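You operate a simulated robot arm through the tools that you are given. There is no shell and no other tool. Be economical: measure what you need, move in short steps, check, and stop when the job is done.

You are at the controls of a simulated robot arm. One attempt, no reset.

JOB
Clamp the panel offcut in the vice and sand its rough edge smooth.
Fine: the bench vice; put the sanding block back. Set down upright: sanding block. What is to be rubbed or washed off counts as gone when no trace of it is left.

Only the result counts: the job must be done as asked and must still hold three seconds after the hand-in. Knocking over, shifting, dropping, spilling or breaking anything else fails it.

ROBOT AND FRAMES
A 5-joint arm with a two-finger parallel gripper on a trunk, on a base that drives. Base frame: it is fixed to the floor where the robot stands at the start and does not move with it; the origin is under the middle of the robot, x ahead of it, y to its left, z up; the surface under the hand at the start is at about z = 880. Units: mm, rad, N and s.
It reaches about 1134 mm from its shoulder. Its first joint turns from -2.601 to 2.601 rad. Places, roughly: bench vice [500, 300, 900]. Payload 1.57 kg.
Tool frame: the origin (TCP) lies between the finger pads and is the grasp point; the fingertips stand 30 mm ahead of it; z points along the fingers, y is the line along which they close. Largest opening 110 mm; finger width 24, thickness 12; the body of the gripper, 48 by 112 mm, starts 78 mm behind the TCP.
Orientation is that of the tool frame in the base frame, as [roll, pitch, yaw] about the fixed x, y, z axes, in that order (R = Rz(yaw) Ry(pitch) Rx(roll)). With the fingers straight down and closing along the base's y, the tool's x points along the base's -x, its y along +y and its z along -z.

CONTROLS
- The arm moves only by the tool send_rows. Its argument "rows" is one flat list of numbers, 7 for each row, row after row: the shift along the tool's x, y, z in mm, then the turn, a rotation vector about the tool's x, y, z in rad, then the finger opening in mm, from 0 to 110. In form: [dx, dy, dz, rx, ry, rz, claw, dx, dy, dz, rx, ry, rz, claw, ...]. A call has 1 to 8 rows; each row is the pose to reach, as a shift and turn from the pose commanded when the call began, along the tool's axes at that moment. A row lasts 0.2 s, in which the tool goes at most 50 mm and 0.15 rad; a call with a longer step from one row to the next is refused whole, and so is a gripper value outside its range. Where a pose cannot be reached the arm comes as near as it can. A force on the tool above 50 N (or 10 N above the force at the start of the call, whichever is more), or a blocked arm, ends the call early, and 0.2 s more pass. The fingers move at their own pace (about 153 mm/s each) and stop on an object; they squeeze with about 28 N. The grip force told is the motor's: it shows also when the fingers shut on nothing. Time passes only in rows, and 0.2 s behind the last, so rows that repeat a pose let the fingers close. It gives the time, the measured TCP pose, the force on the tool (base axes), the opening and the grip force at its end, in the units of the frame above (readings bear some noise), with the torque about the TCP (base axes, N m) and any sound that the robot's microphone picked up.
- Cameras (640 x 400 px; columns grow to the right, rows downward): "scene" is now at [28.7, 176.5, 1895.2]; the picture's right is [0.00, -1.00, 0.00], its down [-0.79, -0.00, -0.62] and it looks along [0.62, 0.00, -0.79] (base axes); focal length 266 px, centre (320, 200). "wrist" rides on the gripper at [70, 16, -141] in the tool frame; the picture's right is [-0.23, 0.97, 0.00], its down [-0.86, -0.20, -0.48] and it looks along [-0.47, -0.11, 0.88] (tool axes); focal length 222 px, centre (320, 200).
- grab_frame(camera): a new picture of that camera. The clock stands still meanwhile.
- lift_body(by): slides the trunk up (or, below 0, down) by that many mm; the arm and the scene camera ride with it, the base frame stays. It gives what a move gives, with no picture.
- roll_base(legs): drives the robot by 1 to 6 legs, each [ahead, turn to the left] in mm and rad, along the robot's own axes; the way and the turn of a leg run together, so that a leg with both is an arc; at most 1500 mm and 3.142 rad a leg. The arm and the cameras ride along, it lands a little off, and it stops where it bumps. It gives what a move gives.
- head_to(pan, tilt): turns the head with the scene camera to pan (to the left, within 2.705 rad either way) and tilt (down, from -0.506 to 1.204), counted from straight ahead of the robot. It gives what a move gives.
- point_at(camera, pixels): for up to 12 pixels [column, row] of the newest picture of that camera ("zoom" is the newest enlarged one), the place [x, y, z] in the base frame of the surface seen there, good to about 2 mm. The clock stands still meanwhile.
- zoom(camera, box): a new picture of the part [left, top, right, bottom] of that camera's present view, enlarged. The clock stands still meanwhile.
- close_job(): hands the job in; it is judged then, once.

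Keep the steps short. Do not move on a guess: measure, check each grasp and each placing, and mend mistakes. In all there are 80 turns and 68 pictures (those below and enlarged ones count). Leave the gripper open and the arm clear of the work at the hand-in unless told otherwise, and finish with a single line.

The tools are called after "Emit:" as a command line: name --argument value ..., lists and objects as JSON in quotes. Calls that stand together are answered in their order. send_rows: Moves the arm, as the interface text tells. Its arguments: {"type":"object","properties":{"rows":{"type":"array","items":{"type":"number"}}},"required":["rows"]} The other tools are called the same way: lift_body (by) slides the trunk up or down; roll_base (legs) drives the base; head_to (pan, tilt) turns the head that bears the scene camera; grab_frame (camera) takes a picture; point_at (camera, pixels) gives the place of the surface under pixels of a picture; zoom (camera, box) takes an enlarged picture of a part of a camera's view; close_job () hands the job in.

At the start:

```text
time_s: 0.0
tcp_pos: [681.3, 9.7, 1188.6]
tool_rot: [-3.141, 0.0, 3.133]
ft_force: [0.5, -0.4, -1.6]
torque: [0.0, 0.03, 0.02]
grip_width: 109.7
gripper_force: 0.1
trunk travel left (down, up): [-920.0, 50.0]
robot x, y, heading: [1.4, 7.2, 0.001]
head pan, tilt: [0.002, 0.904]
```

scene: 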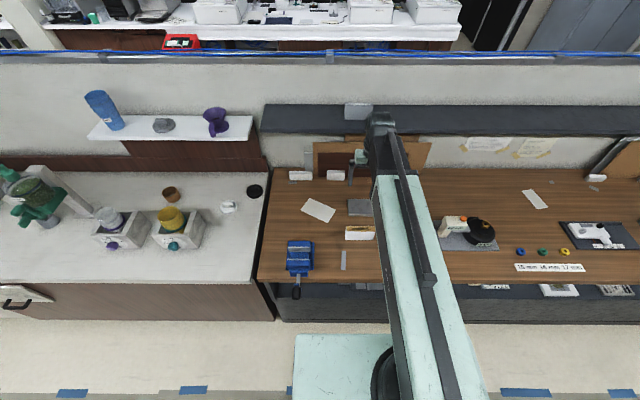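
wrist: 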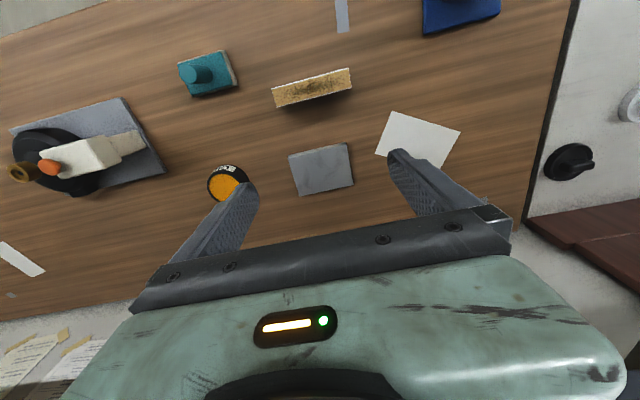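

I see the vice (blue, scene 300,260), a tan-edged panel (360,233), and a teal block in the wrist view. I'll look closer.

Emit:
zoom --camera "scene" --box '[260, 180, 400, 300]'

Emit:
zoom --camera "wrist" --box '[160, 0, 520, 225]'

Emit:
point_at --camera "wrist" --pixels '[[274, 90], [348, 71], [351, 86], [278, 107], [312, 95], [203, 74], [180, 66], [226, 52], [237, 82], [192, 97], [320, 170], [342, 15]]'

```text
3.33 times, centred on (330, 240) of scene
```

zoom: 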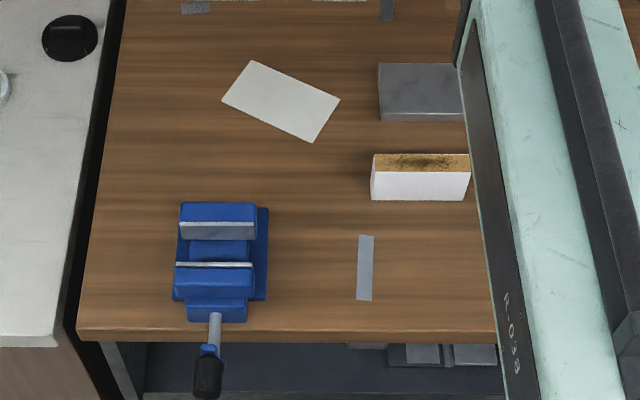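

```text
1.78 times, centred on (340, 112) of wrist
```

zoom: 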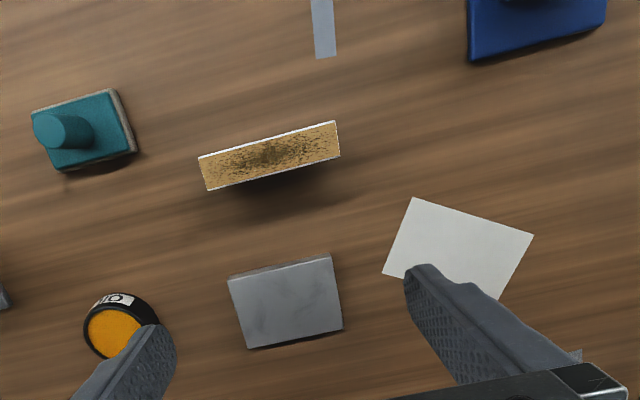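

```text
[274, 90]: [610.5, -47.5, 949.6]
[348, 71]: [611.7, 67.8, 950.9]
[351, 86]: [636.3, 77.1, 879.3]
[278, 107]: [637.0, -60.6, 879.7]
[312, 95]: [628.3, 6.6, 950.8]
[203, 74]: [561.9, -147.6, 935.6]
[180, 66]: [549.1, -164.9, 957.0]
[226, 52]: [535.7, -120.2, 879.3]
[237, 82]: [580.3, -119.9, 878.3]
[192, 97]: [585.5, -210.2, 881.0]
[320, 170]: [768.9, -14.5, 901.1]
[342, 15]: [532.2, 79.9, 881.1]
```

The panel stands with the rough edge up, spanning x 611–634, y -47–68, top 950. Next I measure the vice and sanding block.

Emit:
zoom --camera "scene" --box '[270, 225, 350, 305]'

```text
5.00 times, centred on (310, 265) of scene
```

zoom: 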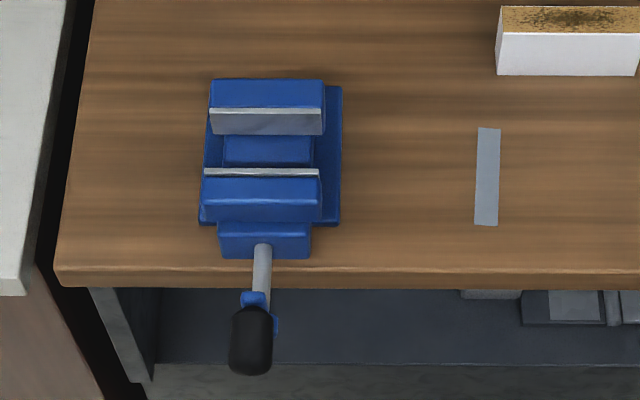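

Emit:
point_at --camera "zoom" --pixels '[[211, 108], [322, 108], [265, 95], [267, 128], [267, 150], [204, 171], [319, 171], [262, 190], [264, 240], [262, 260], [252, 335], [252, 300]]'

Emit:
zoom --camera "wrist" --box '[160, 30, 380, 130]'

```text
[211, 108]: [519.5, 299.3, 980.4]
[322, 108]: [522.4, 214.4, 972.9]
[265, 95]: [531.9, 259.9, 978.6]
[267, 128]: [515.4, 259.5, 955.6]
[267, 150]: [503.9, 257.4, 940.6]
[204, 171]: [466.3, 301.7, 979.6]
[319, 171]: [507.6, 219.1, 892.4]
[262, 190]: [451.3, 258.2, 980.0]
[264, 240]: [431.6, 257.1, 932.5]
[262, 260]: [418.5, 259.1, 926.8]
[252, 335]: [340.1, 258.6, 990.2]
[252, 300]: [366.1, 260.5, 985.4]
```

```text
2.91 times, centred on (270, 80) of wrist
```

zoom: 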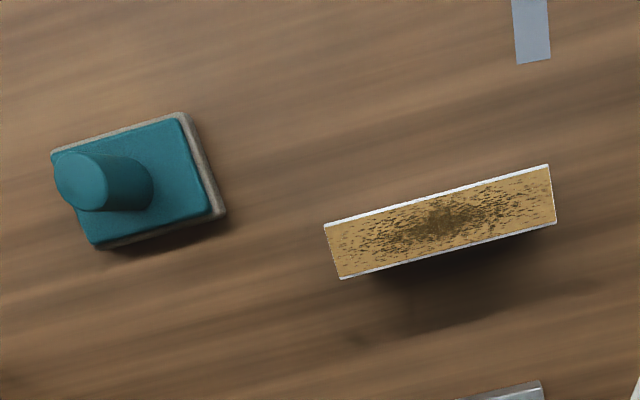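

Emit:
point_at --camera "zoom" --pixels '[[328, 227], [545, 168], [553, 220], [342, 276], [440, 220], [80, 180], [57, 180], [104, 180], [80, 156], [82, 208], [170, 180], [181, 122]]'

Emit:
point_at --camera "zoom" --pixels '[[54, 152], [178, 118], [212, 210], [94, 243], [222, 212], [185, 115], [98, 248], [130, 165]]'

```text
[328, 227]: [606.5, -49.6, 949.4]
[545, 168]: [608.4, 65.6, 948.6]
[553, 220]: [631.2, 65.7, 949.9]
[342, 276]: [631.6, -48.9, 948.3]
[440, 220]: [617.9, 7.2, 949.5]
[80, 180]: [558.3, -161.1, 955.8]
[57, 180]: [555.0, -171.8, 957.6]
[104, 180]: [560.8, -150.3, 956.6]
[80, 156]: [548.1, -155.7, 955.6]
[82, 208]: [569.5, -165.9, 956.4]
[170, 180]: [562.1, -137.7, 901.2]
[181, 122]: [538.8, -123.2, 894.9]
```

```text
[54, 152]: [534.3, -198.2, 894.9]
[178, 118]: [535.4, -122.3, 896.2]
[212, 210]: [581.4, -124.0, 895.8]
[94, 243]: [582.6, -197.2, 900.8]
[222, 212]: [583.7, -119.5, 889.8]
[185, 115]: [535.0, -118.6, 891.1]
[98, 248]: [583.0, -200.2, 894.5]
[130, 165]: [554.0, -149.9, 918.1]
```

Panel is 25 × 116 mm, centre (619, 8), top 949; the vice gap is x 466–517, jaw tops 980, guide about 940. I'll spin the tool 90° so it closes along x, and move over the panel.

Emit:
send_rows --rows '[10, 0, 10, 0, 0, 0.15, 110, 20, 0, 20, 0, 0, 0.3, 110, 30, 0, 40, 0, 0, 0.45, 110, 40, 0, 60, 0, 0, 0.6, 110, 50, 0, 80, 0, 0, 0.75, 110, 61, 0, 100, 0, 0, 0.9, 110, 61, 0, 110, 0, 0, 1.05, 110, 61, 0, 120, 0, 0, 1.2, 110]'

Emit:
send_rows --rows '[0, 0, 0, 0, 0, 0.12, 110, 0, 0, 0, 0, 0, 0.25, 110, 0, 0, 0, 0, 0, 0.362, 110, 0, 0, 0, 0, 0, 0.362, 110]'

Emit:
grab_frame --camera "wrist"

```text
time_s: 1.8
tcp_pos: [617.1, 13.0, 1186.0]
tool_rot: [3.141, 0.001, 1.931]
ft_force: [0.2, -0.7, 0.1]
torque: [-0.01, -0.01, -0.01]
grip_width: 110.0
gripper_force: 0.0
out of reach, approached as far as the arm can: row 1, 2, 3, 4, 5, 6, 7, 8
trunk travel left (down, up): [-920.0, 50.0]
robot x, y, heading: [3.4, 9.0, 0.003]
head pan, tilt: [0.002, 0.904]
```

```text
time_s: 2.8
tcp_pos: [618.8, 9.3, 1186.0]
tool_rot: [3.141, 0.0, 1.57]
ft_force: [0.3, -1.1, -0.8]
torque: [0.0, 0.0, 0.0]
grip_width: 110.1
gripper_force: 0.1
trunk travel left (down, up): [-920.0, 50.0]
robot x, y, heading: [-0.4, 7.4, -0.0]
head pan, tilt: [0.002, 0.904]
```

```text
61 pictures are left
```

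wrist: 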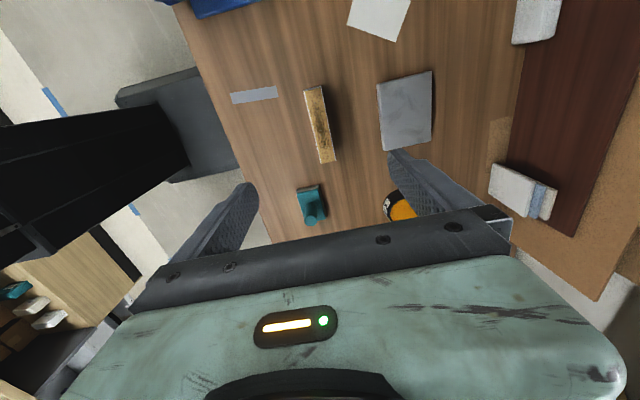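

The arm can't go lower from this trunk height, so I lower the trunk 150 mm (fingertips end at ~1006, clear of the panel top at 949).

Emit:
lift_body --by -150

Emit:
grab_frame --camera "wrist"

Emit:
grab_frame --camera "scene"

```text
time_s: 4.5
tcp_pos: [618.8, 10.5, 1036.4]
tool_rot: [3.141, 0.001, 1.57]
ft_force: [-0.5, 0.2, -0.4]
torque: [0.0, 0.01, -0.01]
grip_width: 110.4
gripper_force: 0.0
trunk travel left (down, up): [-770.0, 200.0]
robot x, y, heading: [0.3, 5.4, 0.003]
head pan, tilt: [0.002, 0.904]
```

```text
60 pictures are left
```

wrist: 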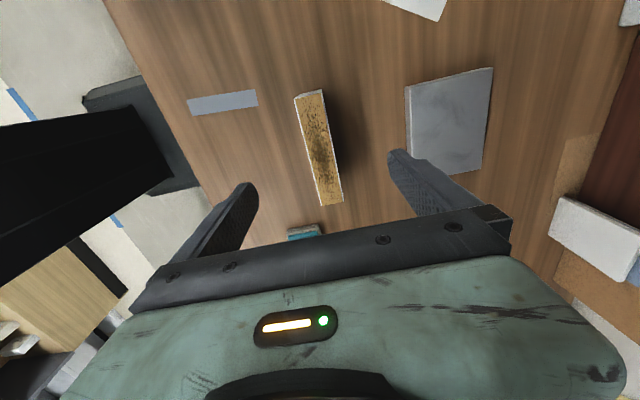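

```text
59 pictures are left
```

scene: 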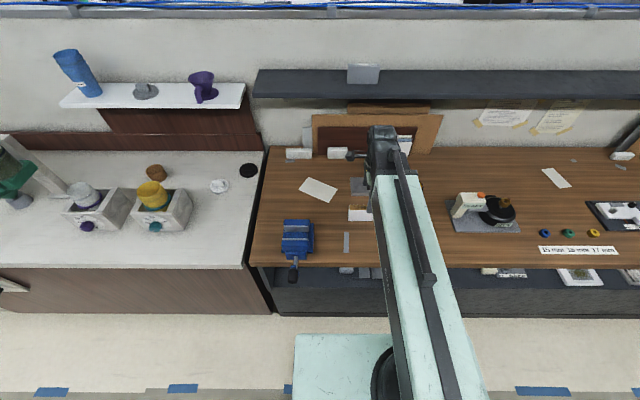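

Lowering the trunk another 81 mm puts the fingertips about 25 mm below the panel's top edge, leaving room above the jaws later.

Emit:
lift_body --by -81

Emit:
send_rows --rows '[0, 0, 0, 0, 0, 0, 60, 0, 0, 0, 0, 0, 0, 20, 0, 0, 0, 0, 0, 0, 15, 0, 0, 0, 0, 0, 0, 15]'

Emit:
grab_frame --camera "wrist"

```text
time_s: 5.7
tcp_pos: [618.4, 9.9, 954.8]
tool_rot: [-3.142, -0.001, 1.57]
ft_force: [-0.1, 0.1, -1.0]
torque: [-0.01, -0.02, -0.01]
grip_width: 110.0
gripper_force: 0.1
trunk travel left (down, up): [-689.0, 281.0]
robot x, y, heading: [-2.1, 7.4, 0.004]
head pan, tilt: [0.002, 0.904]
```

```text
time_s: 6.7
tcp_pos: [618.2, 10.0, 955.9]
tool_rot: [-3.141, 0.001, 1.571]
ft_force: [1.7, 0.0, 2.6]
torque: [-0.02, 0.0, -0.05]
grip_width: 27.4
gripper_force: 28.3
trunk travel left (down, up): [-689.0, 281.0]
robot x, y, heading: [-0.9, 5.4, 0.001]
head pan, tilt: [0.002, 0.904]
```

```text
58 pictures are left
```

wrist: 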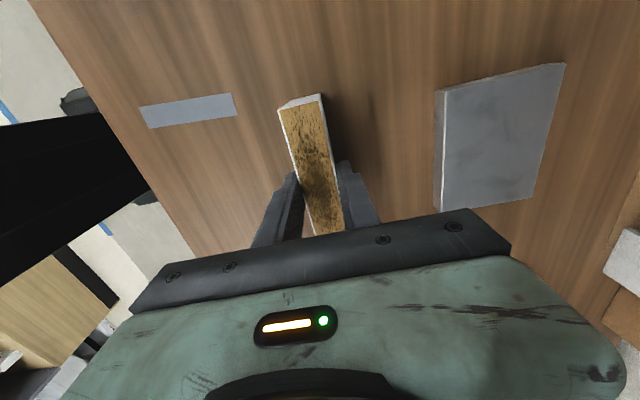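

The panel is gripped (27 mm). I lift it 140 mm with the trunk.

Emit:
lift_body --by 140

Emit:
grab_frame --camera "wrist"

```text
time_s: 8.4
tcp_pos: [617.8, 10.7, 1095.6]
tool_rot: [-3.141, -0.001, 1.571]
ft_force: [0.0, 0.3, -2.7]
torque: [0.01, 0.0, 0.0]
grip_width: 27.5
gripper_force: 27.8
trunk travel left (down, up): [-829.0, 141.0]
robot x, y, heading: [-2.0, 8.7, 0.002]
head pan, tilt: [0.002, 0.904]
```

```text
57 pictures are left
```

wrist: 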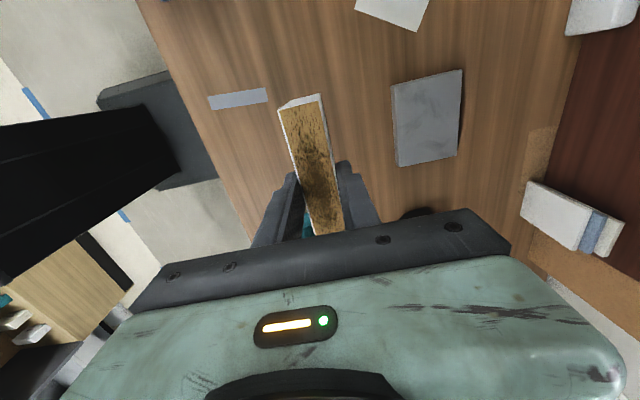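

Now move over the vice: +248 along tool x (base y), −127 along tool y (base x).

Emit:
send_rows --rows '[35, -18, 0, 0, 0, 0, 15, 70, -36, 0, 0, 0, 0, 15, 106, -54, 0, 0, 0, 0, 15, 141, -72, 0, 0, 0, 0, 15, 177, -90, 0, 0, 0, 0, 15, 212, -108, 0, 0, 0, 0, 15, 248, -127, 0, 0, 0, 0, 15, 248, -127, 0, 0, 0, 0, 15]'

Emit:
grab_frame --camera "wrist"

Emit:
zoom --camera "scene" --box '[240, 190, 400, 310]'

```text
time_s: 10.2
tcp_pos: [505.6, 267.2, 1095.5]
tool_rot: [-3.141, 0.002, 1.57]
ft_force: [-0.2, 0.5, -2.0]
torque: [-0.01, 0.02, -0.01]
grip_width: 27.5
gripper_force: 28.2
out of reach, approached as far as the arm can: row 4, 5, 6, 7, 8
trunk travel left (down, up): [-829.0, 141.0]
robot x, y, heading: [3.6, 9.4, 0.004]
head pan, tilt: [0.002, 0.904]
```

```text
56 pictures are left
```

wrist: 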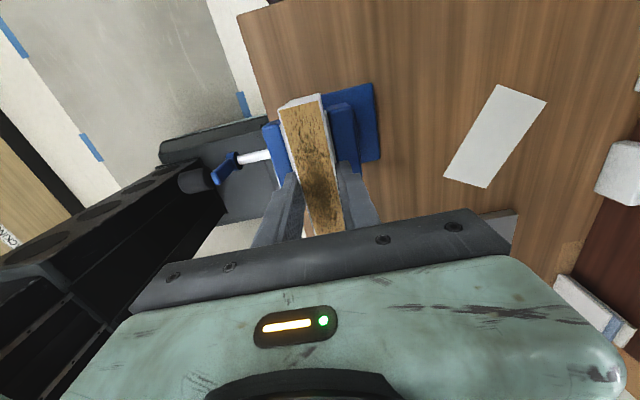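

```text
3.33 times, centred on (320, 250) of scene
```

zoom: 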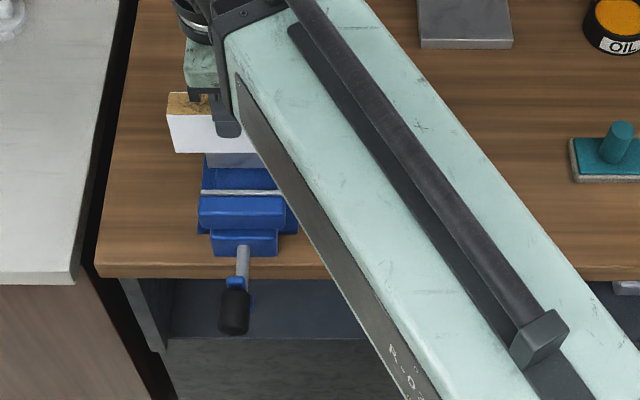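

The arm's near limit stops it 15 mm short, so I'll raise 60 mm and back the base up 250 mm, which also gives room for the vice handle.

Emit:
lift_body --by 60

Emit:
roll_base --legs '[[-250, 0]]'

Emit:
grab_frame --camera "scene"

Emit:
grab_frame --camera "wrist"

```text
time_s: 11.2
tcp_pos: [505.5, 267.1, 1155.4]
tool_rot: [-3.141, 0.003, 1.57]
ft_force: [0.5, 0.1, -0.6]
torque: [-0.01, 0.03, -0.02]
grip_width: 27.6
gripper_force: 28.0
trunk travel left (down, up): [-889.0, 81.0]
robot x, y, heading: [1.6, 4.3, 0.004]
head pan, tilt: [0.002, 0.904]
```

```text
time_s: 13.0
tcp_pos: [254.4, 266.0, 1155.6]
tool_rot: [-3.139, 0.001, 1.571]
ft_force: [-0.1, 0.4, -1.0]
torque: [0.01, -0.02, 0.01]
grip_width: 27.1
gripper_force: 28.2
trunk travel left (down, up): [-889.0, 81.0]
robot x, y, heading: [-250.6, 10.8, -0.006]
head pan, tilt: [0.002, 0.904]
```

```text
54 pictures are left
```

scene: 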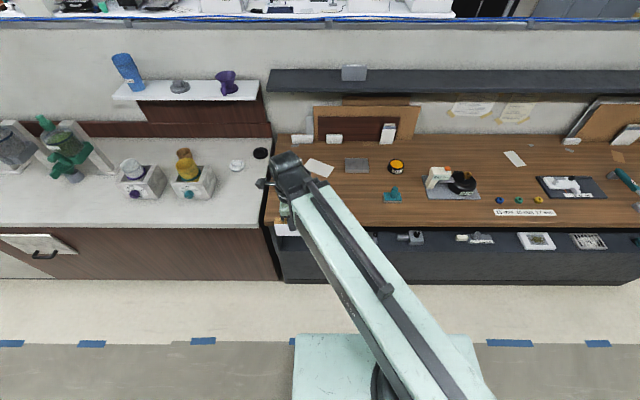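

```text
53 pictures are left
```

wrist: 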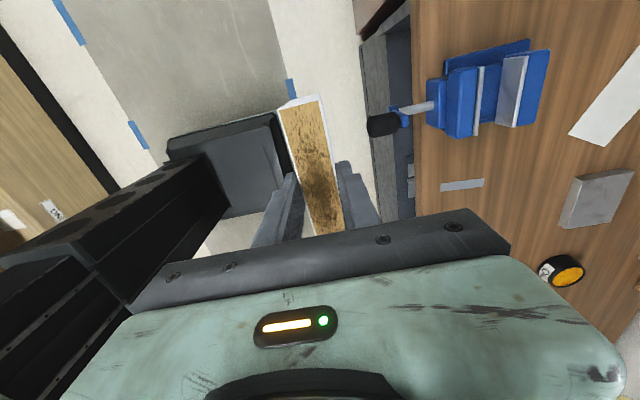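

Nice view of the vice from the wrist; I zoom on it and measure the jaws and handle.

Emit:
zoom --camera "wrist" --box '[350, 20, 570, 157]'

Emit:
point_at --camera "wrist" --pixels '[[505, 58], [495, 123], [525, 58], [484, 68], [478, 132], [372, 118], [372, 132], [385, 124], [405, 117], [420, 108], [490, 105], [488, 75]]'

```text
2.91 times, centred on (460, 88) of wrist
```

zoom: 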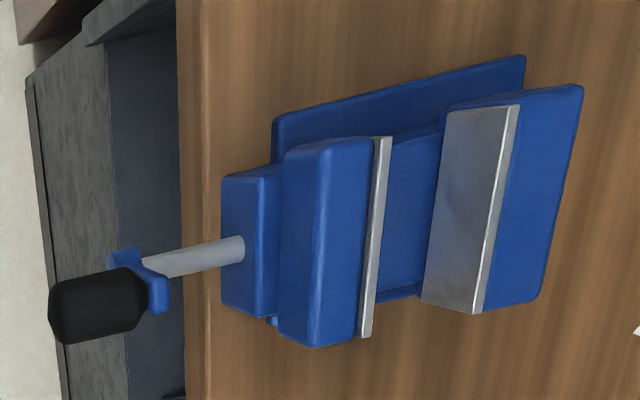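

```text
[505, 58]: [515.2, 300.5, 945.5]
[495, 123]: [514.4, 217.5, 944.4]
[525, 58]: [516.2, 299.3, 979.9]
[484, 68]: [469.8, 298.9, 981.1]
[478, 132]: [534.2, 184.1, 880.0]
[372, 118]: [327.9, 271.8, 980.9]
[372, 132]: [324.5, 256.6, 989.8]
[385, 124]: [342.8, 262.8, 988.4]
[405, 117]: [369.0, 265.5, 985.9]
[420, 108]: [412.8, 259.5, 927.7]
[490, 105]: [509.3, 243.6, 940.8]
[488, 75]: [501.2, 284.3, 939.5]
```

Jaw faces are at x 470.5 and 514.5, guide at z 940, y-centre 258. I move over the gap, favouring the fixed jaw (panel centre x ≈ 498).

Emit:
send_rows --rows '[0, 40, 0, 0, 0, 0, 15, -2, 80, 0, 0, 0, 0, 15, -4, 120, 0, 0, 0, 0, 15, -6, 160, 0, 0, 0, 0, 15, -6, 200, 0, 0, 0, 0, 15, -6, 243, 0, 0, 0, 0, 15, -6, 243, 0, 0, 0, 0, 15]'

Emit:
lift_body --by -80

Emit:
grab_frame --camera "wrist"

Emit:
zoom --camera "scene" --box '[240, 150, 360, 260]'

```text
time_s: 14.6
tcp_pos: [498.4, 258.9, 1155.2]
tool_rot: [-3.14, 0.002, 1.571]
ft_force: [0.4, 0.6, -1.6]
torque: [-0.01, -0.05, -0.02]
grip_width: 27.7
gripper_force: 27.9
trunk travel left (down, up): [-889.0, 81.0]
robot x, y, heading: [-252.3, 5.8, -0.002]
head pan, tilt: [0.002, 0.904]
```

```text
time_s: 15.8
tcp_pos: [498.9, 260.7, 1075.1]
tool_rot: [-3.14, 0.001, 1.571]
ft_force: [-0.1, 0.3, -2.1]
torque: [-0.03, 0.02, -0.02]
grip_width: 27.3
gripper_force: 28.1
trunk travel left (down, up): [-809.0, 161.0]
robot x, y, heading: [-251.2, 8.0, 0.001]
head pan, tilt: [0.002, 0.904]
```

```text
51 pictures are left
```

wrist: 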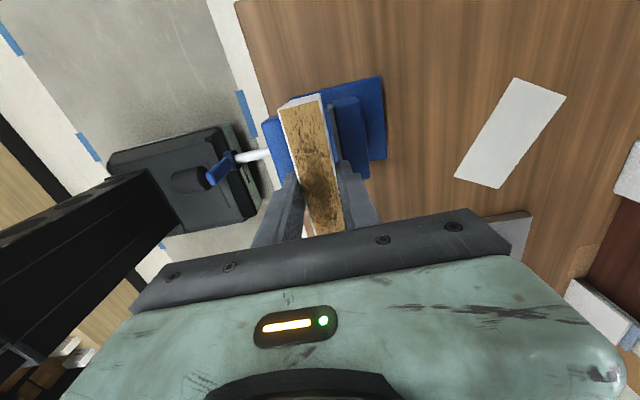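

```text
3.64 times, centred on (300, 205) of scene
```

zoom: 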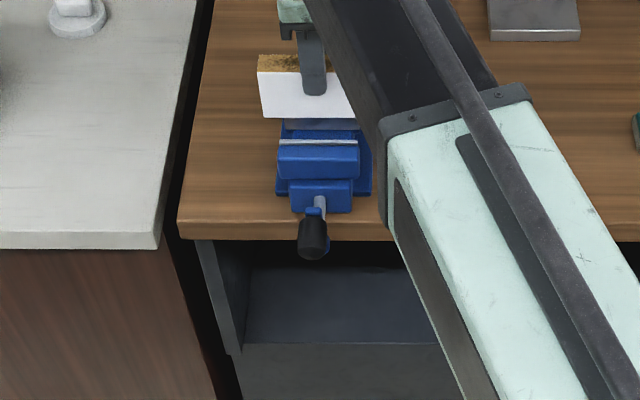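

Panel bottom is ~20 mm above the jaws. I check the panel's edges against the jaw plates before lowering.

Emit:
point_at --camera "wrist" --pixels '[[284, 112], [318, 98], [335, 175], [302, 180], [335, 140], [300, 103]]'

Emit:
zoom --camera "wrist" --box '[230, 70, 410, 190]'

```text
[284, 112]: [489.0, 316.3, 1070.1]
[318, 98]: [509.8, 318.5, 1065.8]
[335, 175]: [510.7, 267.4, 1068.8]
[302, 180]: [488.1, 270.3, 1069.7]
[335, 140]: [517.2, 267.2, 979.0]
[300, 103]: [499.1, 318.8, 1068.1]
```

```text
3.33 times, centred on (320, 130) of wrist
```

zoom: 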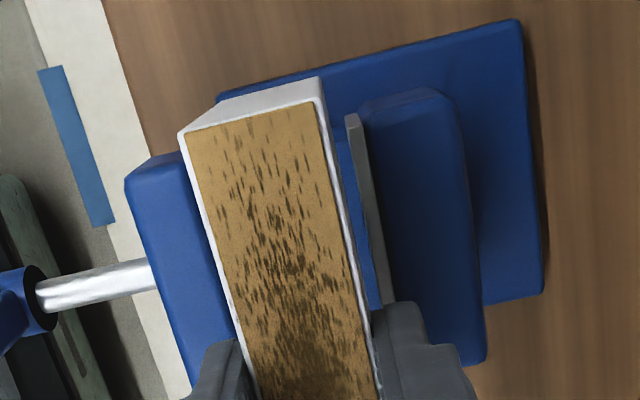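

Panel spans x 487–511.5 versus the gap 470.5–514.5. I shift it back 2 mm, then lower 55 mm.

Emit:
send_rows --rows '[0, -2, 0, 0, 0, 0, 15, 0, -2, 0, 0, 0, 0, 15]'

Emit:
lift_body --by -54

Emit:
grab_frame --camera "wrist"

```text
time_s: 16.4
tcp_pos: [495.5, 260.0, 1076.0]
tool_rot: [-3.139, 0.001, 1.571]
ft_force: [-0.3, 0.4, -2.4]
torque: [-0.04, 0.03, -0.02]
grip_width: 27.5
gripper_force: 27.6
trunk travel left (down, up): [-809.0, 161.0]
robot x, y, heading: [-254.0, 5.7, 0.001]
head pan, tilt: [0.002, 0.904]
```

```text
time_s: 17.3
tcp_pos: [496.1, 260.8, 1021.6]
tool_rot: [-3.141, 0.001, 1.571]
ft_force: [0.2, -0.9, -1.8]
torque: [0.01, 0.01, 0.01]
grip_width: 27.3
gripper_force: 27.9
trunk travel left (down, up): [-755.0, 215.0]
robot x, y, heading: [-253.1, 7.5, -0.004]
head pan, tilt: [0.002, 0.904]
```

```text
48 pictures are left
```

wrist: 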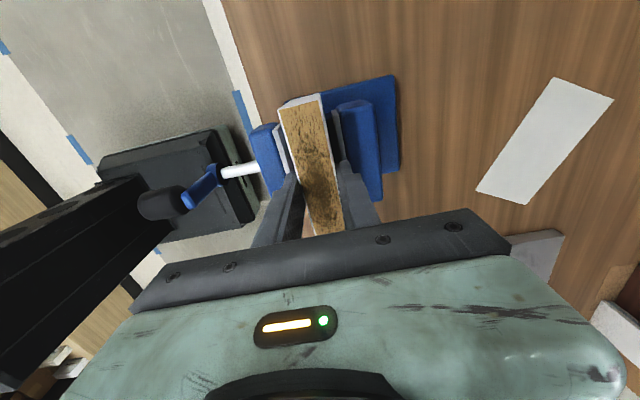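

It's in the gap with no contact. I lower in 1.5 mm steps with the arm until the guide pushes back.

Emit:
send_rows --rows '[0, 0, 1.5, 0, 0, 0, 15, 0, 0, 3, 0, 0, 0, 15, 0, 0, 4, 0, 0, 0, 15, 0, 0, 5, 0, 0, 0, 15, 0, 0, 5, 0, 0, 0, 15]'

```text
time_s: 18.5
tcp_pos: [496.7, 259.3, 1021.4]
tool_rot: [-3.14, 0.003, 1.572]
ft_force: [-0.1, 0.9, -1.2]
torque: [0.02, 0.0, 0.02]
grip_width: 27.3
gripper_force: 27.8
out of reach, approached as far as the arm can: row 3, 4, 5
trunk travel left (down, up): [-755.0, 215.0]
robot x, y, heading: [-250.2, 3.9, 0.001]
head pan, tilt: [0.002, 0.904]
```

The arm is at its lower limit; I use the trunk for the last few mm.

Emit:
lift_body --by -4

Emit:
lift_body --by -2

```text
time_s: 19.1
tcp_pos: [497.0, 259.8, 1018.1]
tool_rot: [-3.14, 0.002, 1.571]
ft_force: [-0.1, 0.5, -2.3]
torque: [0.0, 0.0, 0.02]
grip_width: 27.6
gripper_force: 27.9
trunk travel left (down, up): [-751.0, 219.0]
robot x, y, heading: [-252.3, 6.3, -0.001]
head pan, tilt: [0.002, 0.904]
```

```text
time_s: 19.6
tcp_pos: [496.8, 260.8, 1015.6]
tool_rot: [-3.139, -0.001, 1.571]
ft_force: [2.2, 0.7, 2.8]
torque: [0.22, -0.11, 0.01]
grip_width: 27.7
gripper_force: 28.2
trunk travel left (down, up): [-749.0, 221.0]
robot x, y, heading: [-251.4, 5.3, 0.0]
head pan, tilt: [0.002, 0.904]
```

Contact felt (+5 N) at the expected height. I open the fingers and rise.

Emit:
send_rows --rows '[0, 0, 0, 0, 0, 0, 40, 0, 0, 0, 0, 0, 0, 60, 0, 0, 0, 0, 0, 0, 60]'

Emit:
lift_body --by 120

Emit:
grab_frame --camera "wrist"

```text
time_s: 20.4
tcp_pos: [496.8, 260.4, 1015.1]
tool_rot: [-3.141, 0.002, 1.57]
ft_force: [-0.2, 0.5, -0.5]
torque: [-0.01, 0.0, 0.01]
grip_width: 59.9
gripper_force: 0.1
trunk travel left (down, up): [-749.0, 221.0]
robot x, y, heading: [-250.5, 6.3, -0.0]
head pan, tilt: [0.002, 0.904]
```

```text
time_s: 21.9
tcp_pos: [496.6, 259.9, 1136.2]
tool_rot: [-3.14, 0.002, 1.572]
ft_force: [-1.1, -0.3, 0.2]
torque: [0.03, 0.04, 0.0]
grip_width: 59.9
gripper_force: 0.0
trunk travel left (down, up): [-869.0, 101.0]
robot x, y, heading: [-250.2, 8.8, -0.006]
head pan, tilt: [0.002, 0.904]
```

```text
47 pictures are left
```

wrist: 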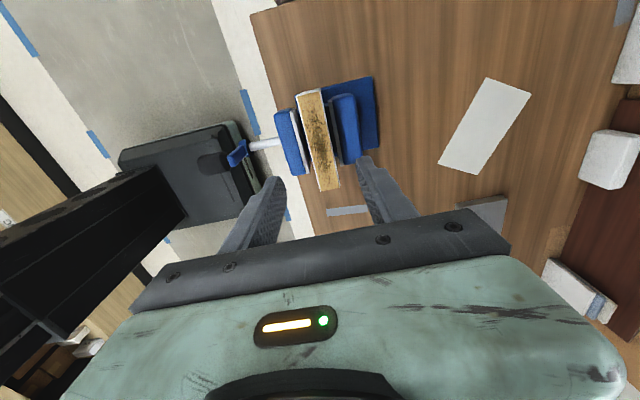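

The panel stands in the gap. Now I measure the crank handle closely.

Emit:
zoom --camera "wrist" --box '[190, 100, 310, 190]'

Emit:
zoom --camera "scene" --box '[260, 170, 340, 250]'

```text
4.44 times, centred on (250, 145) of wrist
```

zoom: 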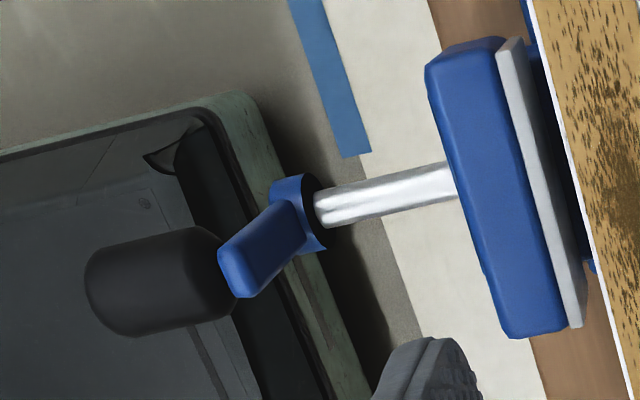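

```text
5.00 times, centred on (300, 210) of scene
```

zoom: 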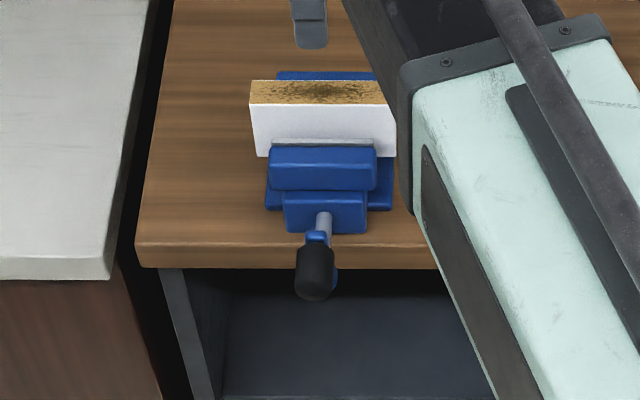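

Emit:
point_at --camera "zoom" --pixels '[[314, 250], [314, 270], [298, 268], [330, 268], [316, 290], [314, 298], [317, 236], [324, 222], [334, 275], [200, 262], [310, 240], [323, 240]]'

Emit:
zoom --camera "wrist" --box '[190, 100, 310, 190]'

Emit:
point_at --camera "zoom" --pixels '[[155, 240], [155, 275], [155, 315], [210, 275], [100, 280], [245, 260], [280, 230], [290, 190], [330, 205], [400, 195], [90, 260], [215, 235]]'

```text
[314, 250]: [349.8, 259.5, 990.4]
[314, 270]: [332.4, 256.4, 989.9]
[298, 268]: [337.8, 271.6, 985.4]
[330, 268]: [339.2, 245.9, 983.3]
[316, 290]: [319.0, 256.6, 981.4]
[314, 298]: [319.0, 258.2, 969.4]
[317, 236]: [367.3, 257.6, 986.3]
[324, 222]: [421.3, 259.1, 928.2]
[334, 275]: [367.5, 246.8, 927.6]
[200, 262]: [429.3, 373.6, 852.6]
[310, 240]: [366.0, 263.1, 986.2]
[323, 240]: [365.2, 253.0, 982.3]
```

```text
4.44 times, centred on (250, 145) of wrist
```

zoom: 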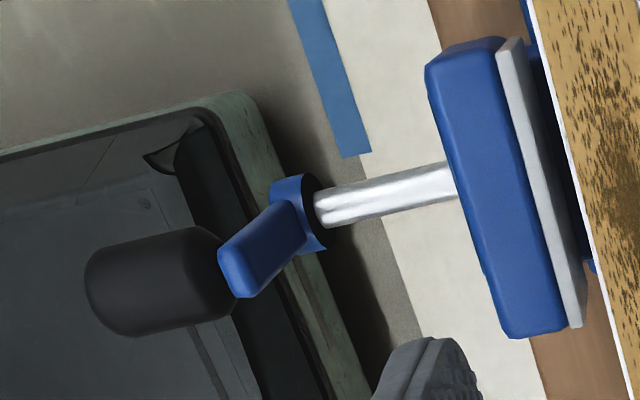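

```text
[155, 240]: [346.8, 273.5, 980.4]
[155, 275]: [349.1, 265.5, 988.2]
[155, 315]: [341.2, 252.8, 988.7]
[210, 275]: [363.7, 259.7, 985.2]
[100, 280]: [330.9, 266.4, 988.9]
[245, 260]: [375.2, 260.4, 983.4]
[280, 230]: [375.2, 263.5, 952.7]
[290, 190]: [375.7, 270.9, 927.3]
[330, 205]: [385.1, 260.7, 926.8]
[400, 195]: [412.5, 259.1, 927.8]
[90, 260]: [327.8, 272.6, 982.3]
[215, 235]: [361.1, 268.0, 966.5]
```

The crank grip: axis along x, centre (340, 259, 975), radius 15; the screw axis is at z≈920, so crank radius ≈55. I move above it, spin back to close along y, and raise the arm relative to the trunk to gain vertical range.

Emit:
send_rows --rows '[0, -22, -15, 0, 0, -0.15, 60, 0, -44, -30, 0, 0, -0.3, 60, 0, -66, -45, 0, 0, -0.45, 60, 0, -88, -60, 0, 0, -0.6, 60, 0, -110, -75, 0, 0, -0.75, 60, 0, -132, -90, 0, 0, -0.9, 60, 0, -158, -100, 0, 0, -1.05, 60, 0, -158, -110, 0, 0, -1.2, 60]'

Emit:
send_rows --rows '[0, 0, 0, 0, 0, -0.12, 60, 0, 0, 0, 0, 0, -0.25, 60, 0, 0, 0, 0, 0, -0.37, 60, 0, 0, 0, 0, 0, -0.37, 60]'

Emit:
grab_frame --camera "wrist"

```text
time_s: 23.7
tcp_pos: [336.8, 262.1, 1135.6]
tool_rot: [-3.14, -0.002, 2.774]
ft_force: [0.2, -0.2, -0.5]
torque: [-0.01, 0.03, 0.0]
grip_width: 59.4
gripper_force: 0.1
out of reach, approached as far as the arm can: row 1, 2, 3, 4, 5, 6, 7, 8
trunk travel left (down, up): [-869.0, 101.0]
robot x, y, heading: [-249.4, 9.2, 0.001]
head pan, tilt: [0.002, 0.904]
```

```text
time_s: 24.7
tcp_pos: [338.4, 261.1, 1136.1]
tool_rot: [-3.139, -0.003, 3.141]
ft_force: [-0.9, 0.4, -0.1]
torque: [0.03, 0.01, 0.02]
grip_width: 60.2
gripper_force: 0.0
trunk travel left (down, up): [-869.0, 101.0]
robot x, y, heading: [-250.8, 8.4, 0.003]
head pan, tilt: [0.002, 0.904]
```

```text
43 pictures are left
```

wrist: 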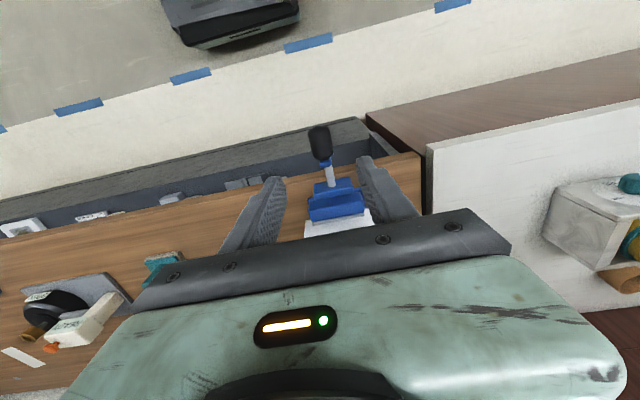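

The arm only changes height by the trunk when vertical, so circling the crank that way is awkward. Better: point the tool along +x on the screw axis and use the free spin as a wrench. That needs the robot behind the vice at y≈259; I check the floor behind first.

Emit:
head_to --pan 2.6 --tilt 0.7

Emit:
grab_frame --camera "scene"

```text
time_s: 27.0
tcp_pos: [337.8, 260.8, 1136.2]
tool_rot: [-3.14, -0.002, -3.141]
ft_force: [0.0, 0.7, -0.3]
torque: [0.02, 0.0, -0.04]
grip_width: 59.8
gripper_force: 0.0
trunk travel left (down, up): [-869.0, 101.0]
robot x, y, heading: [-247.2, 5.8, 0.001]
head pan, tilt: [2.601, 0.7]
```

```text
42 pictures are left
```

scene: 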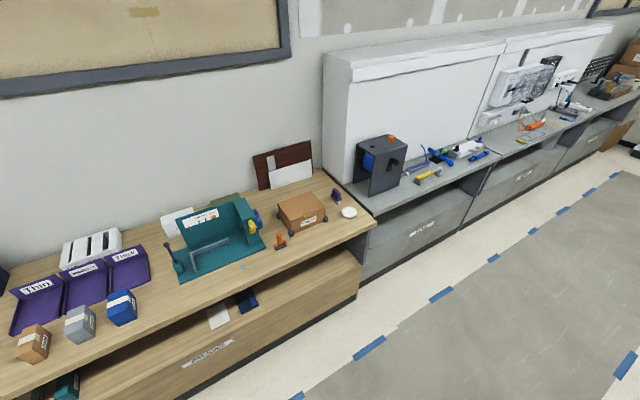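

Emit:
point_at --camera "scene" --pixels '[[365, 245], [190, 395], [10, 390], [365, 350], [600, 370], [460, 330], [520, 230]]'

```text
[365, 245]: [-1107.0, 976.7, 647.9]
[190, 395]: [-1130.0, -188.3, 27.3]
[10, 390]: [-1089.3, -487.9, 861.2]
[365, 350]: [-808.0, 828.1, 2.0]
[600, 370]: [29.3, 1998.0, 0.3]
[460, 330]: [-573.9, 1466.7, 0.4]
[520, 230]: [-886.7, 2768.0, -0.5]
```

The back bench is at x ≈ −1100, so there's room. I drive: turn right 0.785, back 356 mm, turn left 0.785; then head forward.

Emit:
roll_base --legs '[[0, -0.785], [-356, 0], [0, 0.785]]'

Emit:
head_to --pan 0 --tilt 0.75

Emit:
grab_frame --camera "scene"

```text
time_s: 33.4
tcp_pos: [80.3, 518.1, 1136.8]
tool_rot: [3.14, 0.0, -3.129]
ft_force: [-1.1, 0.6, 0.2]
torque: [0.03, -0.04, 0.01]
grip_width: 59.8
gripper_force: 0.1
trunk travel left (down, up): [-869.0, 101.0]
robot x, y, heading: [-502.7, 247.5, 0.008]
head pan, tilt: [2.601, 0.7]
```

```text
time_s: 35.8
tcp_pos: [80.8, 518.8, 1136.4]
tool_rot: [-3.141, -0.001, -3.13]
ft_force: [-0.4, 0.1, -0.4]
torque: [0.0, 0.0, -0.02]
grip_width: 60.1
gripper_force: 0.1
trunk travel left (down, up): [-869.0, 101.0]
robot x, y, heading: [-502.6, 248.5, 0.006]
head pan, tilt: [0.0, 0.75]
```

```text
41 pictures are left
```

scene: 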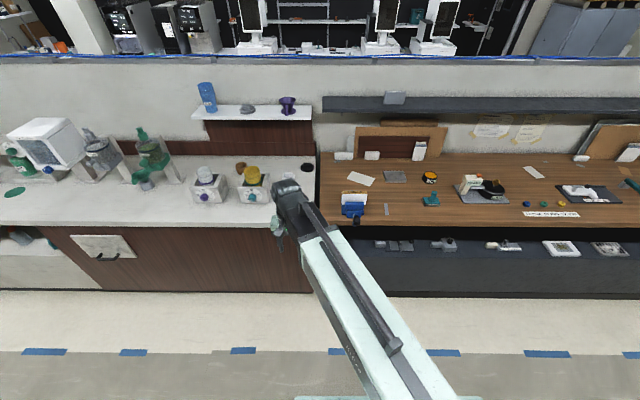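

The reported odometry and TCP disagree by ~10 mm, so I check against known marks, and swing the arm to straight ahead (y≈258), holding height.

Emit:
send_rows --rows '[-10, -44, 0, 0, 0, 0, 60, -20, -88, 0, 0, 0, 0, 60, -30, -132, 0, 0, 0, 0, 60, -40, -176, 0, 0, 0, 0, 60, -50, -220, 0, 0, 0, 0, 60, -55, -260, 0, 0, 0, 0, 60, -55, -260, 0, 0, 0, 0, 60]'

Emit:
zoom --camera "scene" --box '[320, 170, 420, 240]'

```text
time_s: 37.4
tcp_pos: [141.1, 258.4, 1135.6]
tool_rot: [3.141, -0.002, -3.13]
ft_force: [0.3, 0.4, 0.1]
torque: [0.01, -0.03, 0.0]
grip_width: 59.9
gripper_force: 0.0
trunk travel left (down, up): [-869.0, 101.0]
robot x, y, heading: [-503.4, 248.5, 0.012]
head pan, tilt: [0.0, 0.75]
```

```text
5.71 times, centred on (370, 205) of scene
```

zoom: 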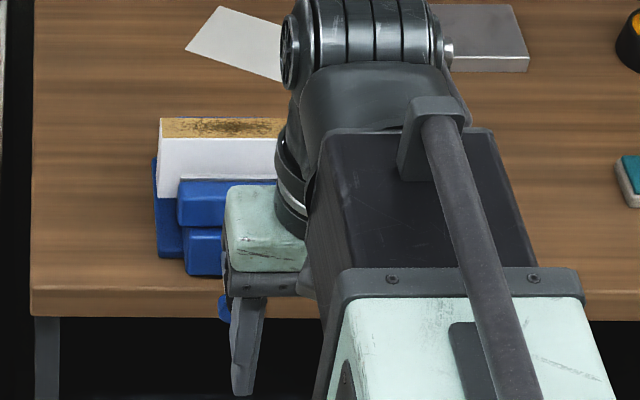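

Emit:
point_at --camera "zoom" --pixels '[[160, 120], [230, 128], [165, 138], [200, 190], [35, 290], [250, 215], [250, 380], [300, 30], [440, 50]]'

Emit:
send_rows --rows '[0, 0, 0, 0, -0.12, 0, 60, 0, 0, 0, 0, -0.24, 0, 60, 0, 0, 0, 0, -0.24, 0, 60]'

```text
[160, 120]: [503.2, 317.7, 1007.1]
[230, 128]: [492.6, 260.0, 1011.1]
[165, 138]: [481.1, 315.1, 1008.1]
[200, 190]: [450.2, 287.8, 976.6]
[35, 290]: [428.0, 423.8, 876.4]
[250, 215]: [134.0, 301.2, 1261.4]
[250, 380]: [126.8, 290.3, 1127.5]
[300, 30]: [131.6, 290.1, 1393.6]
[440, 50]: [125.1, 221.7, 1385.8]
```

```text
time_s: 38.2
tcp_pos: [140.2, 259.1, 1141.8]
tool_rot: [-3.139, 0.237, -3.13]
ft_force: [0.4, -0.2, 0.5]
torque: [0.0, -0.01, -0.01]
grip_width: 60.1
gripper_force: 0.0
out of reach, approached as far as the arm can: row 2, 3
trunk travel left (down, up): [-869.0, 101.0]
robot x, y, heading: [-502.7, 246.3, 0.011]
head pan, tilt: [0.0, 0.75]
```

Pitching works (tool leans forward; L≈225 mm to the wrist). I continue the pitch along its natural arc.

Emit:
send_rows --rows '[-33.5, 0, -2.5, 0, -0.15, 0, 60, -66.3, 0, -9.9, 0, -0.3, 0, 60, -97.9, 0, -22.3, 0, -0.45, 0, 60, -127, 0, -39.3, 0, -0.6, 0, 60, -153.3, 0, -60.2, 0, -0.75, 0, 60, -176.2, 0, -84.9, 0, -0.9, 0, 60, -195.1, 0, -112.8, 0, -1.05, 0, 60, -209.5, 0, -143.2, 0, -1.2, 0, 60]'

```text
time_s: 40.0
tcp_pos: [309.7, 262.1, 1342.5]
tool_rot: [-3.134, 1.438, -3.121]
ft_force: [0.2, -0.2, 0.1]
torque: [0.03, 0.0, 0.0]
grip_width: 59.9
gripper_force: 0.0
out of reach, approached as far as the arm can: row 4, 5, 6, 7, 8
trunk travel left (down, up): [-869.0, 101.0]
robot x, y, heading: [-503.1, 245.0, 0.003]
head pan, tilt: [0.0, 0.75]
```

Pitch is 1.438; I finish it to 1.57 and open to 96, then back the base 60 mm so the tips clear the handle when descending.

Emit:
send_rows --rows '[-31.4, -2, -2.2, 0, -0.132, 0, 96, -31.4, -2, -2.2, 0, -0.132, 0, 96]'

Emit:
roll_base --legs '[[-60, 0]]'

```text
time_s: 40.6
tcp_pos: [311.5, 259.9, 1373.4]
tool_rot: [-1.23, 1.568, -1.217]
ft_force: [1.0, 0.7, 0.7]
torque: [-0.01, -0.04, -0.01]
grip_width: 95.9
gripper_force: 0.1
trunk travel left (down, up): [-869.0, 101.0]
robot x, y, heading: [-502.3, 246.3, 0.007]
head pan, tilt: [0.0, 0.75]
```

```text
time_s: 41.5
tcp_pos: [250.0, 257.9, 1374.7]
tool_rot: [-1.645, 1.569, -1.632]
ft_force: [0.1, 0.0, -0.4]
torque: [-0.01, 0.03, -0.01]
grip_width: 95.9
gripper_force: 0.0
trunk travel left (down, up): [-869.0, 101.0]
robot x, y, heading: [-562.8, 248.3, 0.007]
head pan, tilt: [0.0, 0.75]
```

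Now lower the trunk to bring the tool axis to z 920.

Emit:
lift_body --by -300

Emit:
lift_body --by -154

Emit:
grab_frame --camera "wrist"

Emit:
grab_frame --camera "scene"

```text
time_s: 44.5
tcp_pos: [249.2, 260.1, 1073.1]
tool_rot: [-2.288, 1.569, -2.277]
ft_force: [-0.6, 0.5, 0.5]
torque: [0.0, -0.02, 0.01]
grip_width: 96.2
gripper_force: 0.1
trunk travel left (down, up): [-569.0, 401.0]
robot x, y, heading: [-566.0, 251.7, 0.009]
head pan, tilt: [0.0, 0.75]
```

```text
time_s: 46.3
tcp_pos: [249.9, 260.0, 919.5]
tool_rot: [-2.269, 1.569, -2.256]
ft_force: [-0.4, -0.3, 0.1]
torque: [0.02, 0.01, 0.01]
grip_width: 96.0
gripper_force: 0.0
trunk travel left (down, up): [-415.0, 555.0]
robot x, y, heading: [-563.0, 249.8, 0.008]
head pan, tilt: [0.0, 0.75]
```

```text
39 pictures are left
```

wrist: 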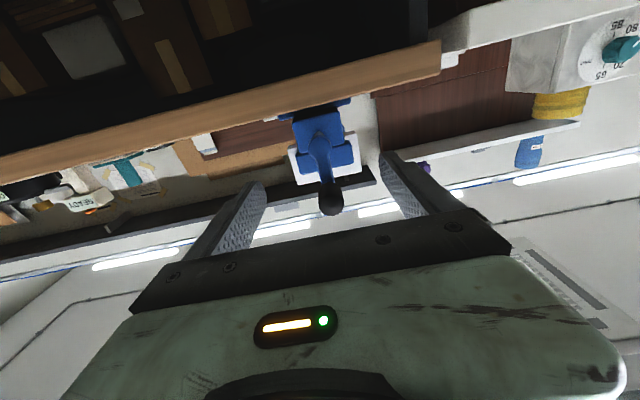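

```text
38 pictures are left
```

scene: 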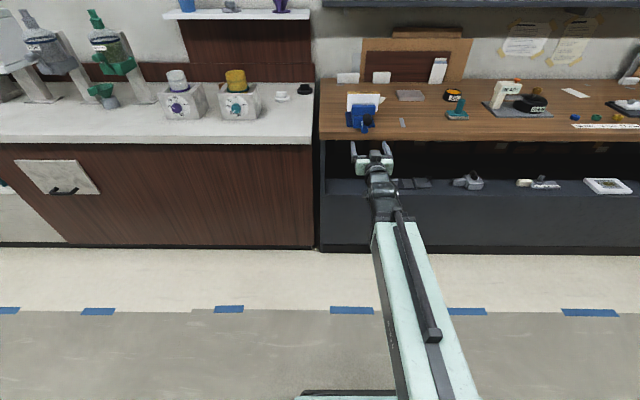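

The tool points squarely at the vice with the handle between the fingers. I advance 75 mm so the fingers flank the crank grip.

Emit:
send_rows --rows '[0, 0, 25, 0, 0, 0, 96, 0, 0, 50, 0, 0, 0, 96, 0, 0, 75, 0, 0, 0, 96, 0, 0, 75, 0, 0, 0, 96]'

Emit:
grab_frame --camera "wrist"

```text
time_s: 47.3
tcp_pos: [325.1, 259.5, 919.7]
tool_rot: [-2.402, 1.57, -2.389]
ft_force: [0.0, -0.3, 0.3]
torque: [0.02, 0.02, 0.0]
grip_width: 96.0
gripper_force: 0.1
trunk travel left (down, up): [-415.0, 555.0]
robot x, y, heading: [-564.2, 248.8, 0.006]
head pan, tilt: [0.0, 0.75]
```

```text
37 pictures are left
```

wrist: 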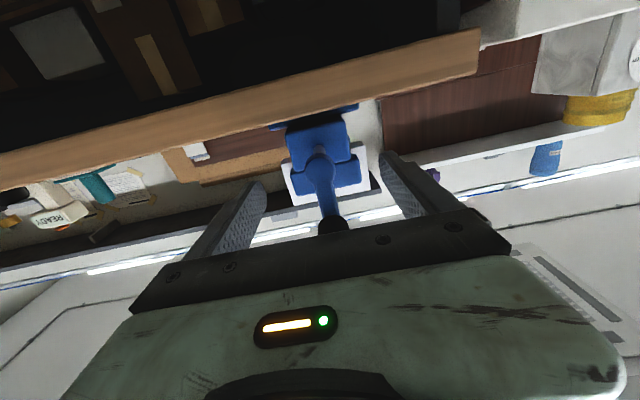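

Now spin +1.2 rad about the tool axis (left finger rising toward the grip); contact expected after ~1 rad.

Emit:
send_rows --rows '[0, 0, 0, 0, 0, 0.15, 96, 0, 0, 0, 0, 0, 0.3, 96, 0, 0, 0, 0, 0, 0.45, 96, 0, 0, 0, 0, 0, 0.6, 96, 0, 0, 0, 0, 0, 0.75, 96, 0, 0, 0, 0, 0, 0.9, 96, 0, 0, 0, 0, 0, 1.05, 96, 0, 0, 0, 0, 0, 1.2, 96]'

Emit:
zoom --camera "scene" --box '[320, 70, 420, 190]'

```text
time_s: 49.1
tcp_pos: [325.7, 261.0, 918.8]
tool_rot: [1.572, 0.37, 1.585]
ft_force: [-0.1, 3.7, -1.9]
torque: [-0.14, 0.0, -0.01]
grip_width: 95.7
gripper_force: 0.0
trunk travel left (down, up): [-415.0, 555.0]
robot x, y, heading: [-562.8, 252.0, 0.0]
head pan, tilt: [0.0, 0.75]
```

```text
3.33 times, centred on (370, 130) of scene
```

zoom: 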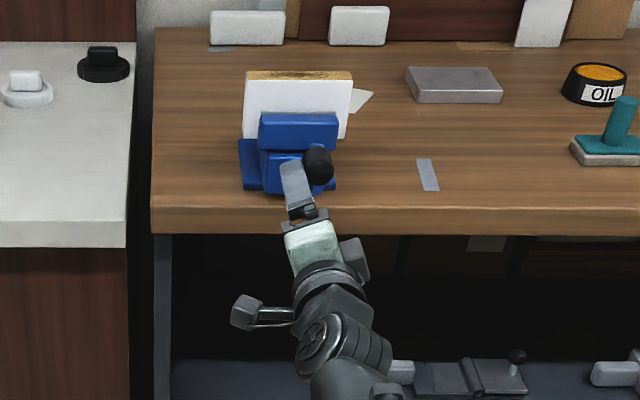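

The crank is turning with light force (~4 N). I continue the spin, watching force.

Emit:
send_rows --rows '[0, 0, 0, 0, 0, 0.15, 96, 0, 0, 0, 0, 0, 0.3, 96, 0, 0, 0, 0, 0, 0.45, 96, 0, 0, 0, 0, 0, 0.6, 96, 0, 0, 0, 0, 0, 0.75, 96, 0, 0, 0, 0, 0, 0.9, 96, 0, 0, 0, 0, 0, 1.05, 96, 0, 0, 0, 0, 0, 1.2, 96]'

Emit:
zoom --camera "scene" --box '[320, 70, 420, 190]'

Emit:
point_at --camera "zoom" --pixels '[[300, 130], [300, 120], [300, 100], [260, 75], [320, 170]]'

```text
time_s: 50.9
tcp_pos: [323.9, 260.6, 920.6]
tool_rot: [1.573, -0.829, 1.583]
ft_force: [1.9, 2.0, 1.2]
torque: [-0.11, 0.04, 0.08]
grip_width: 96.0
gripper_force: 0.3
trunk travel left (down, up): [-415.0, 555.0]
robot x, y, heading: [-562.3, 252.7, 0.009]
head pan, tilt: [0.0, 0.75]
```

```text
3.33 times, centred on (370, 130) of scene
```

zoom: 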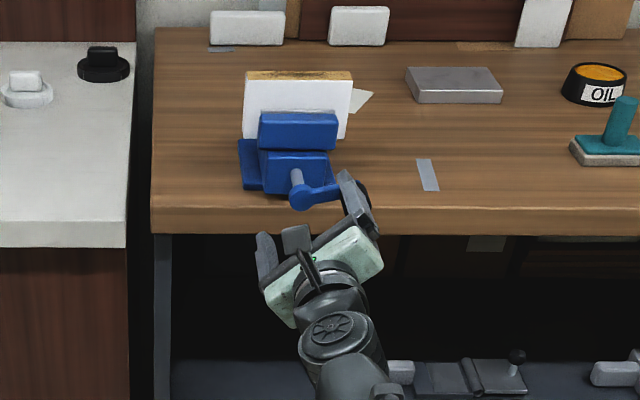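

```text
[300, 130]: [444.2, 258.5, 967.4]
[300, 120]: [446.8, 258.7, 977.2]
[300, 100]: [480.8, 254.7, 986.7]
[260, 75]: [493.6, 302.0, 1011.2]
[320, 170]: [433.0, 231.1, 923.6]
```

Crank at about 2 rad; the moving jaw's front face reads x 444. I continue two more steps and compare.

Emit:
send_rows --rows '[0, 0, 0, 0, 0, 0.15, 96, 0, 0, 0, 0, 0, 0.3, 96, 0, 0, 0, 0, 0, 0.45, 96, 0, 0, 0, 0, 0, 0.6, 96, 0, 0, 0, 0, 0, 0.75, 96, 0, 0, 0, 0, 0, 0.9, 96, 0, 0, 0, 0, 0, 1.05, 96, 0, 0, 0, 0, 0, 1.2, 96]'

Emit:
send_rows --rows '[0, 0, 0, 0, 0, 0.15, 96, 0, 0, 0, 0, 0, 0.3, 96, 0, 0, 0, 0, 0, 0.45, 96, 0, 0, 0, 0, 0, 0.6, 96, 0, 0, 0, 0, 0, 0.75, 96, 0, 0, 0, 0, 0, 0.9, 96, 0, 0, 0, 0, 0, 1.05, 96, 0, 0, 0, 0, 0, 1.2, 96]'

Emit:
zoom --camera "scene" --box '[320, 70, 420, 190]'

Emit:
point_at --camera "zoom" --pixels '[[300, 130], [300, 120], [300, 100], [260, 75], [320, 170]]'

```text
time_s: 52.7
tcp_pos: [325.8, 260.7, 920.5]
tool_rot: [-1.571, -1.112, -1.56]
ft_force: [1.0, -0.9, 2.4]
torque: [-0.13, -0.12, 0.06]
grip_width: 96.3
gripper_force: 0.1
trunk travel left (down, up): [-415.0, 555.0]
robot x, y, heading: [-562.5, 250.7, 0.005]
head pan, tilt: [0.0, 0.75]
```

```text
time_s: 54.5
tcp_pos: [325.5, 259.8, 918.9]
tool_rot: [-1.573, 0.088, -1.559]
ft_force: [2.8, -2.6, -0.8]
torque: [-0.16, -0.11, -0.17]
grip_width: 96.3
gripper_force: 0.0
trunk travel left (down, up): [-415.0, 555.0]
robot x, y, heading: [-564.6, 251.2, 0.004]
head pan, tilt: [0.0, 0.75]
```

```text
3.33 times, centred on (370, 130) of scene
```

zoom: 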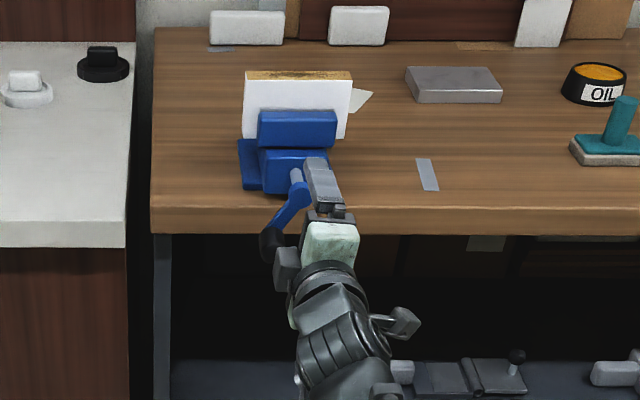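

```text
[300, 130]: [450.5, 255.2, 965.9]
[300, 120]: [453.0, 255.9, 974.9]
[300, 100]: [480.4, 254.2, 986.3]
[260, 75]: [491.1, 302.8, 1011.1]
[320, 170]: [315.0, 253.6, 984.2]
```

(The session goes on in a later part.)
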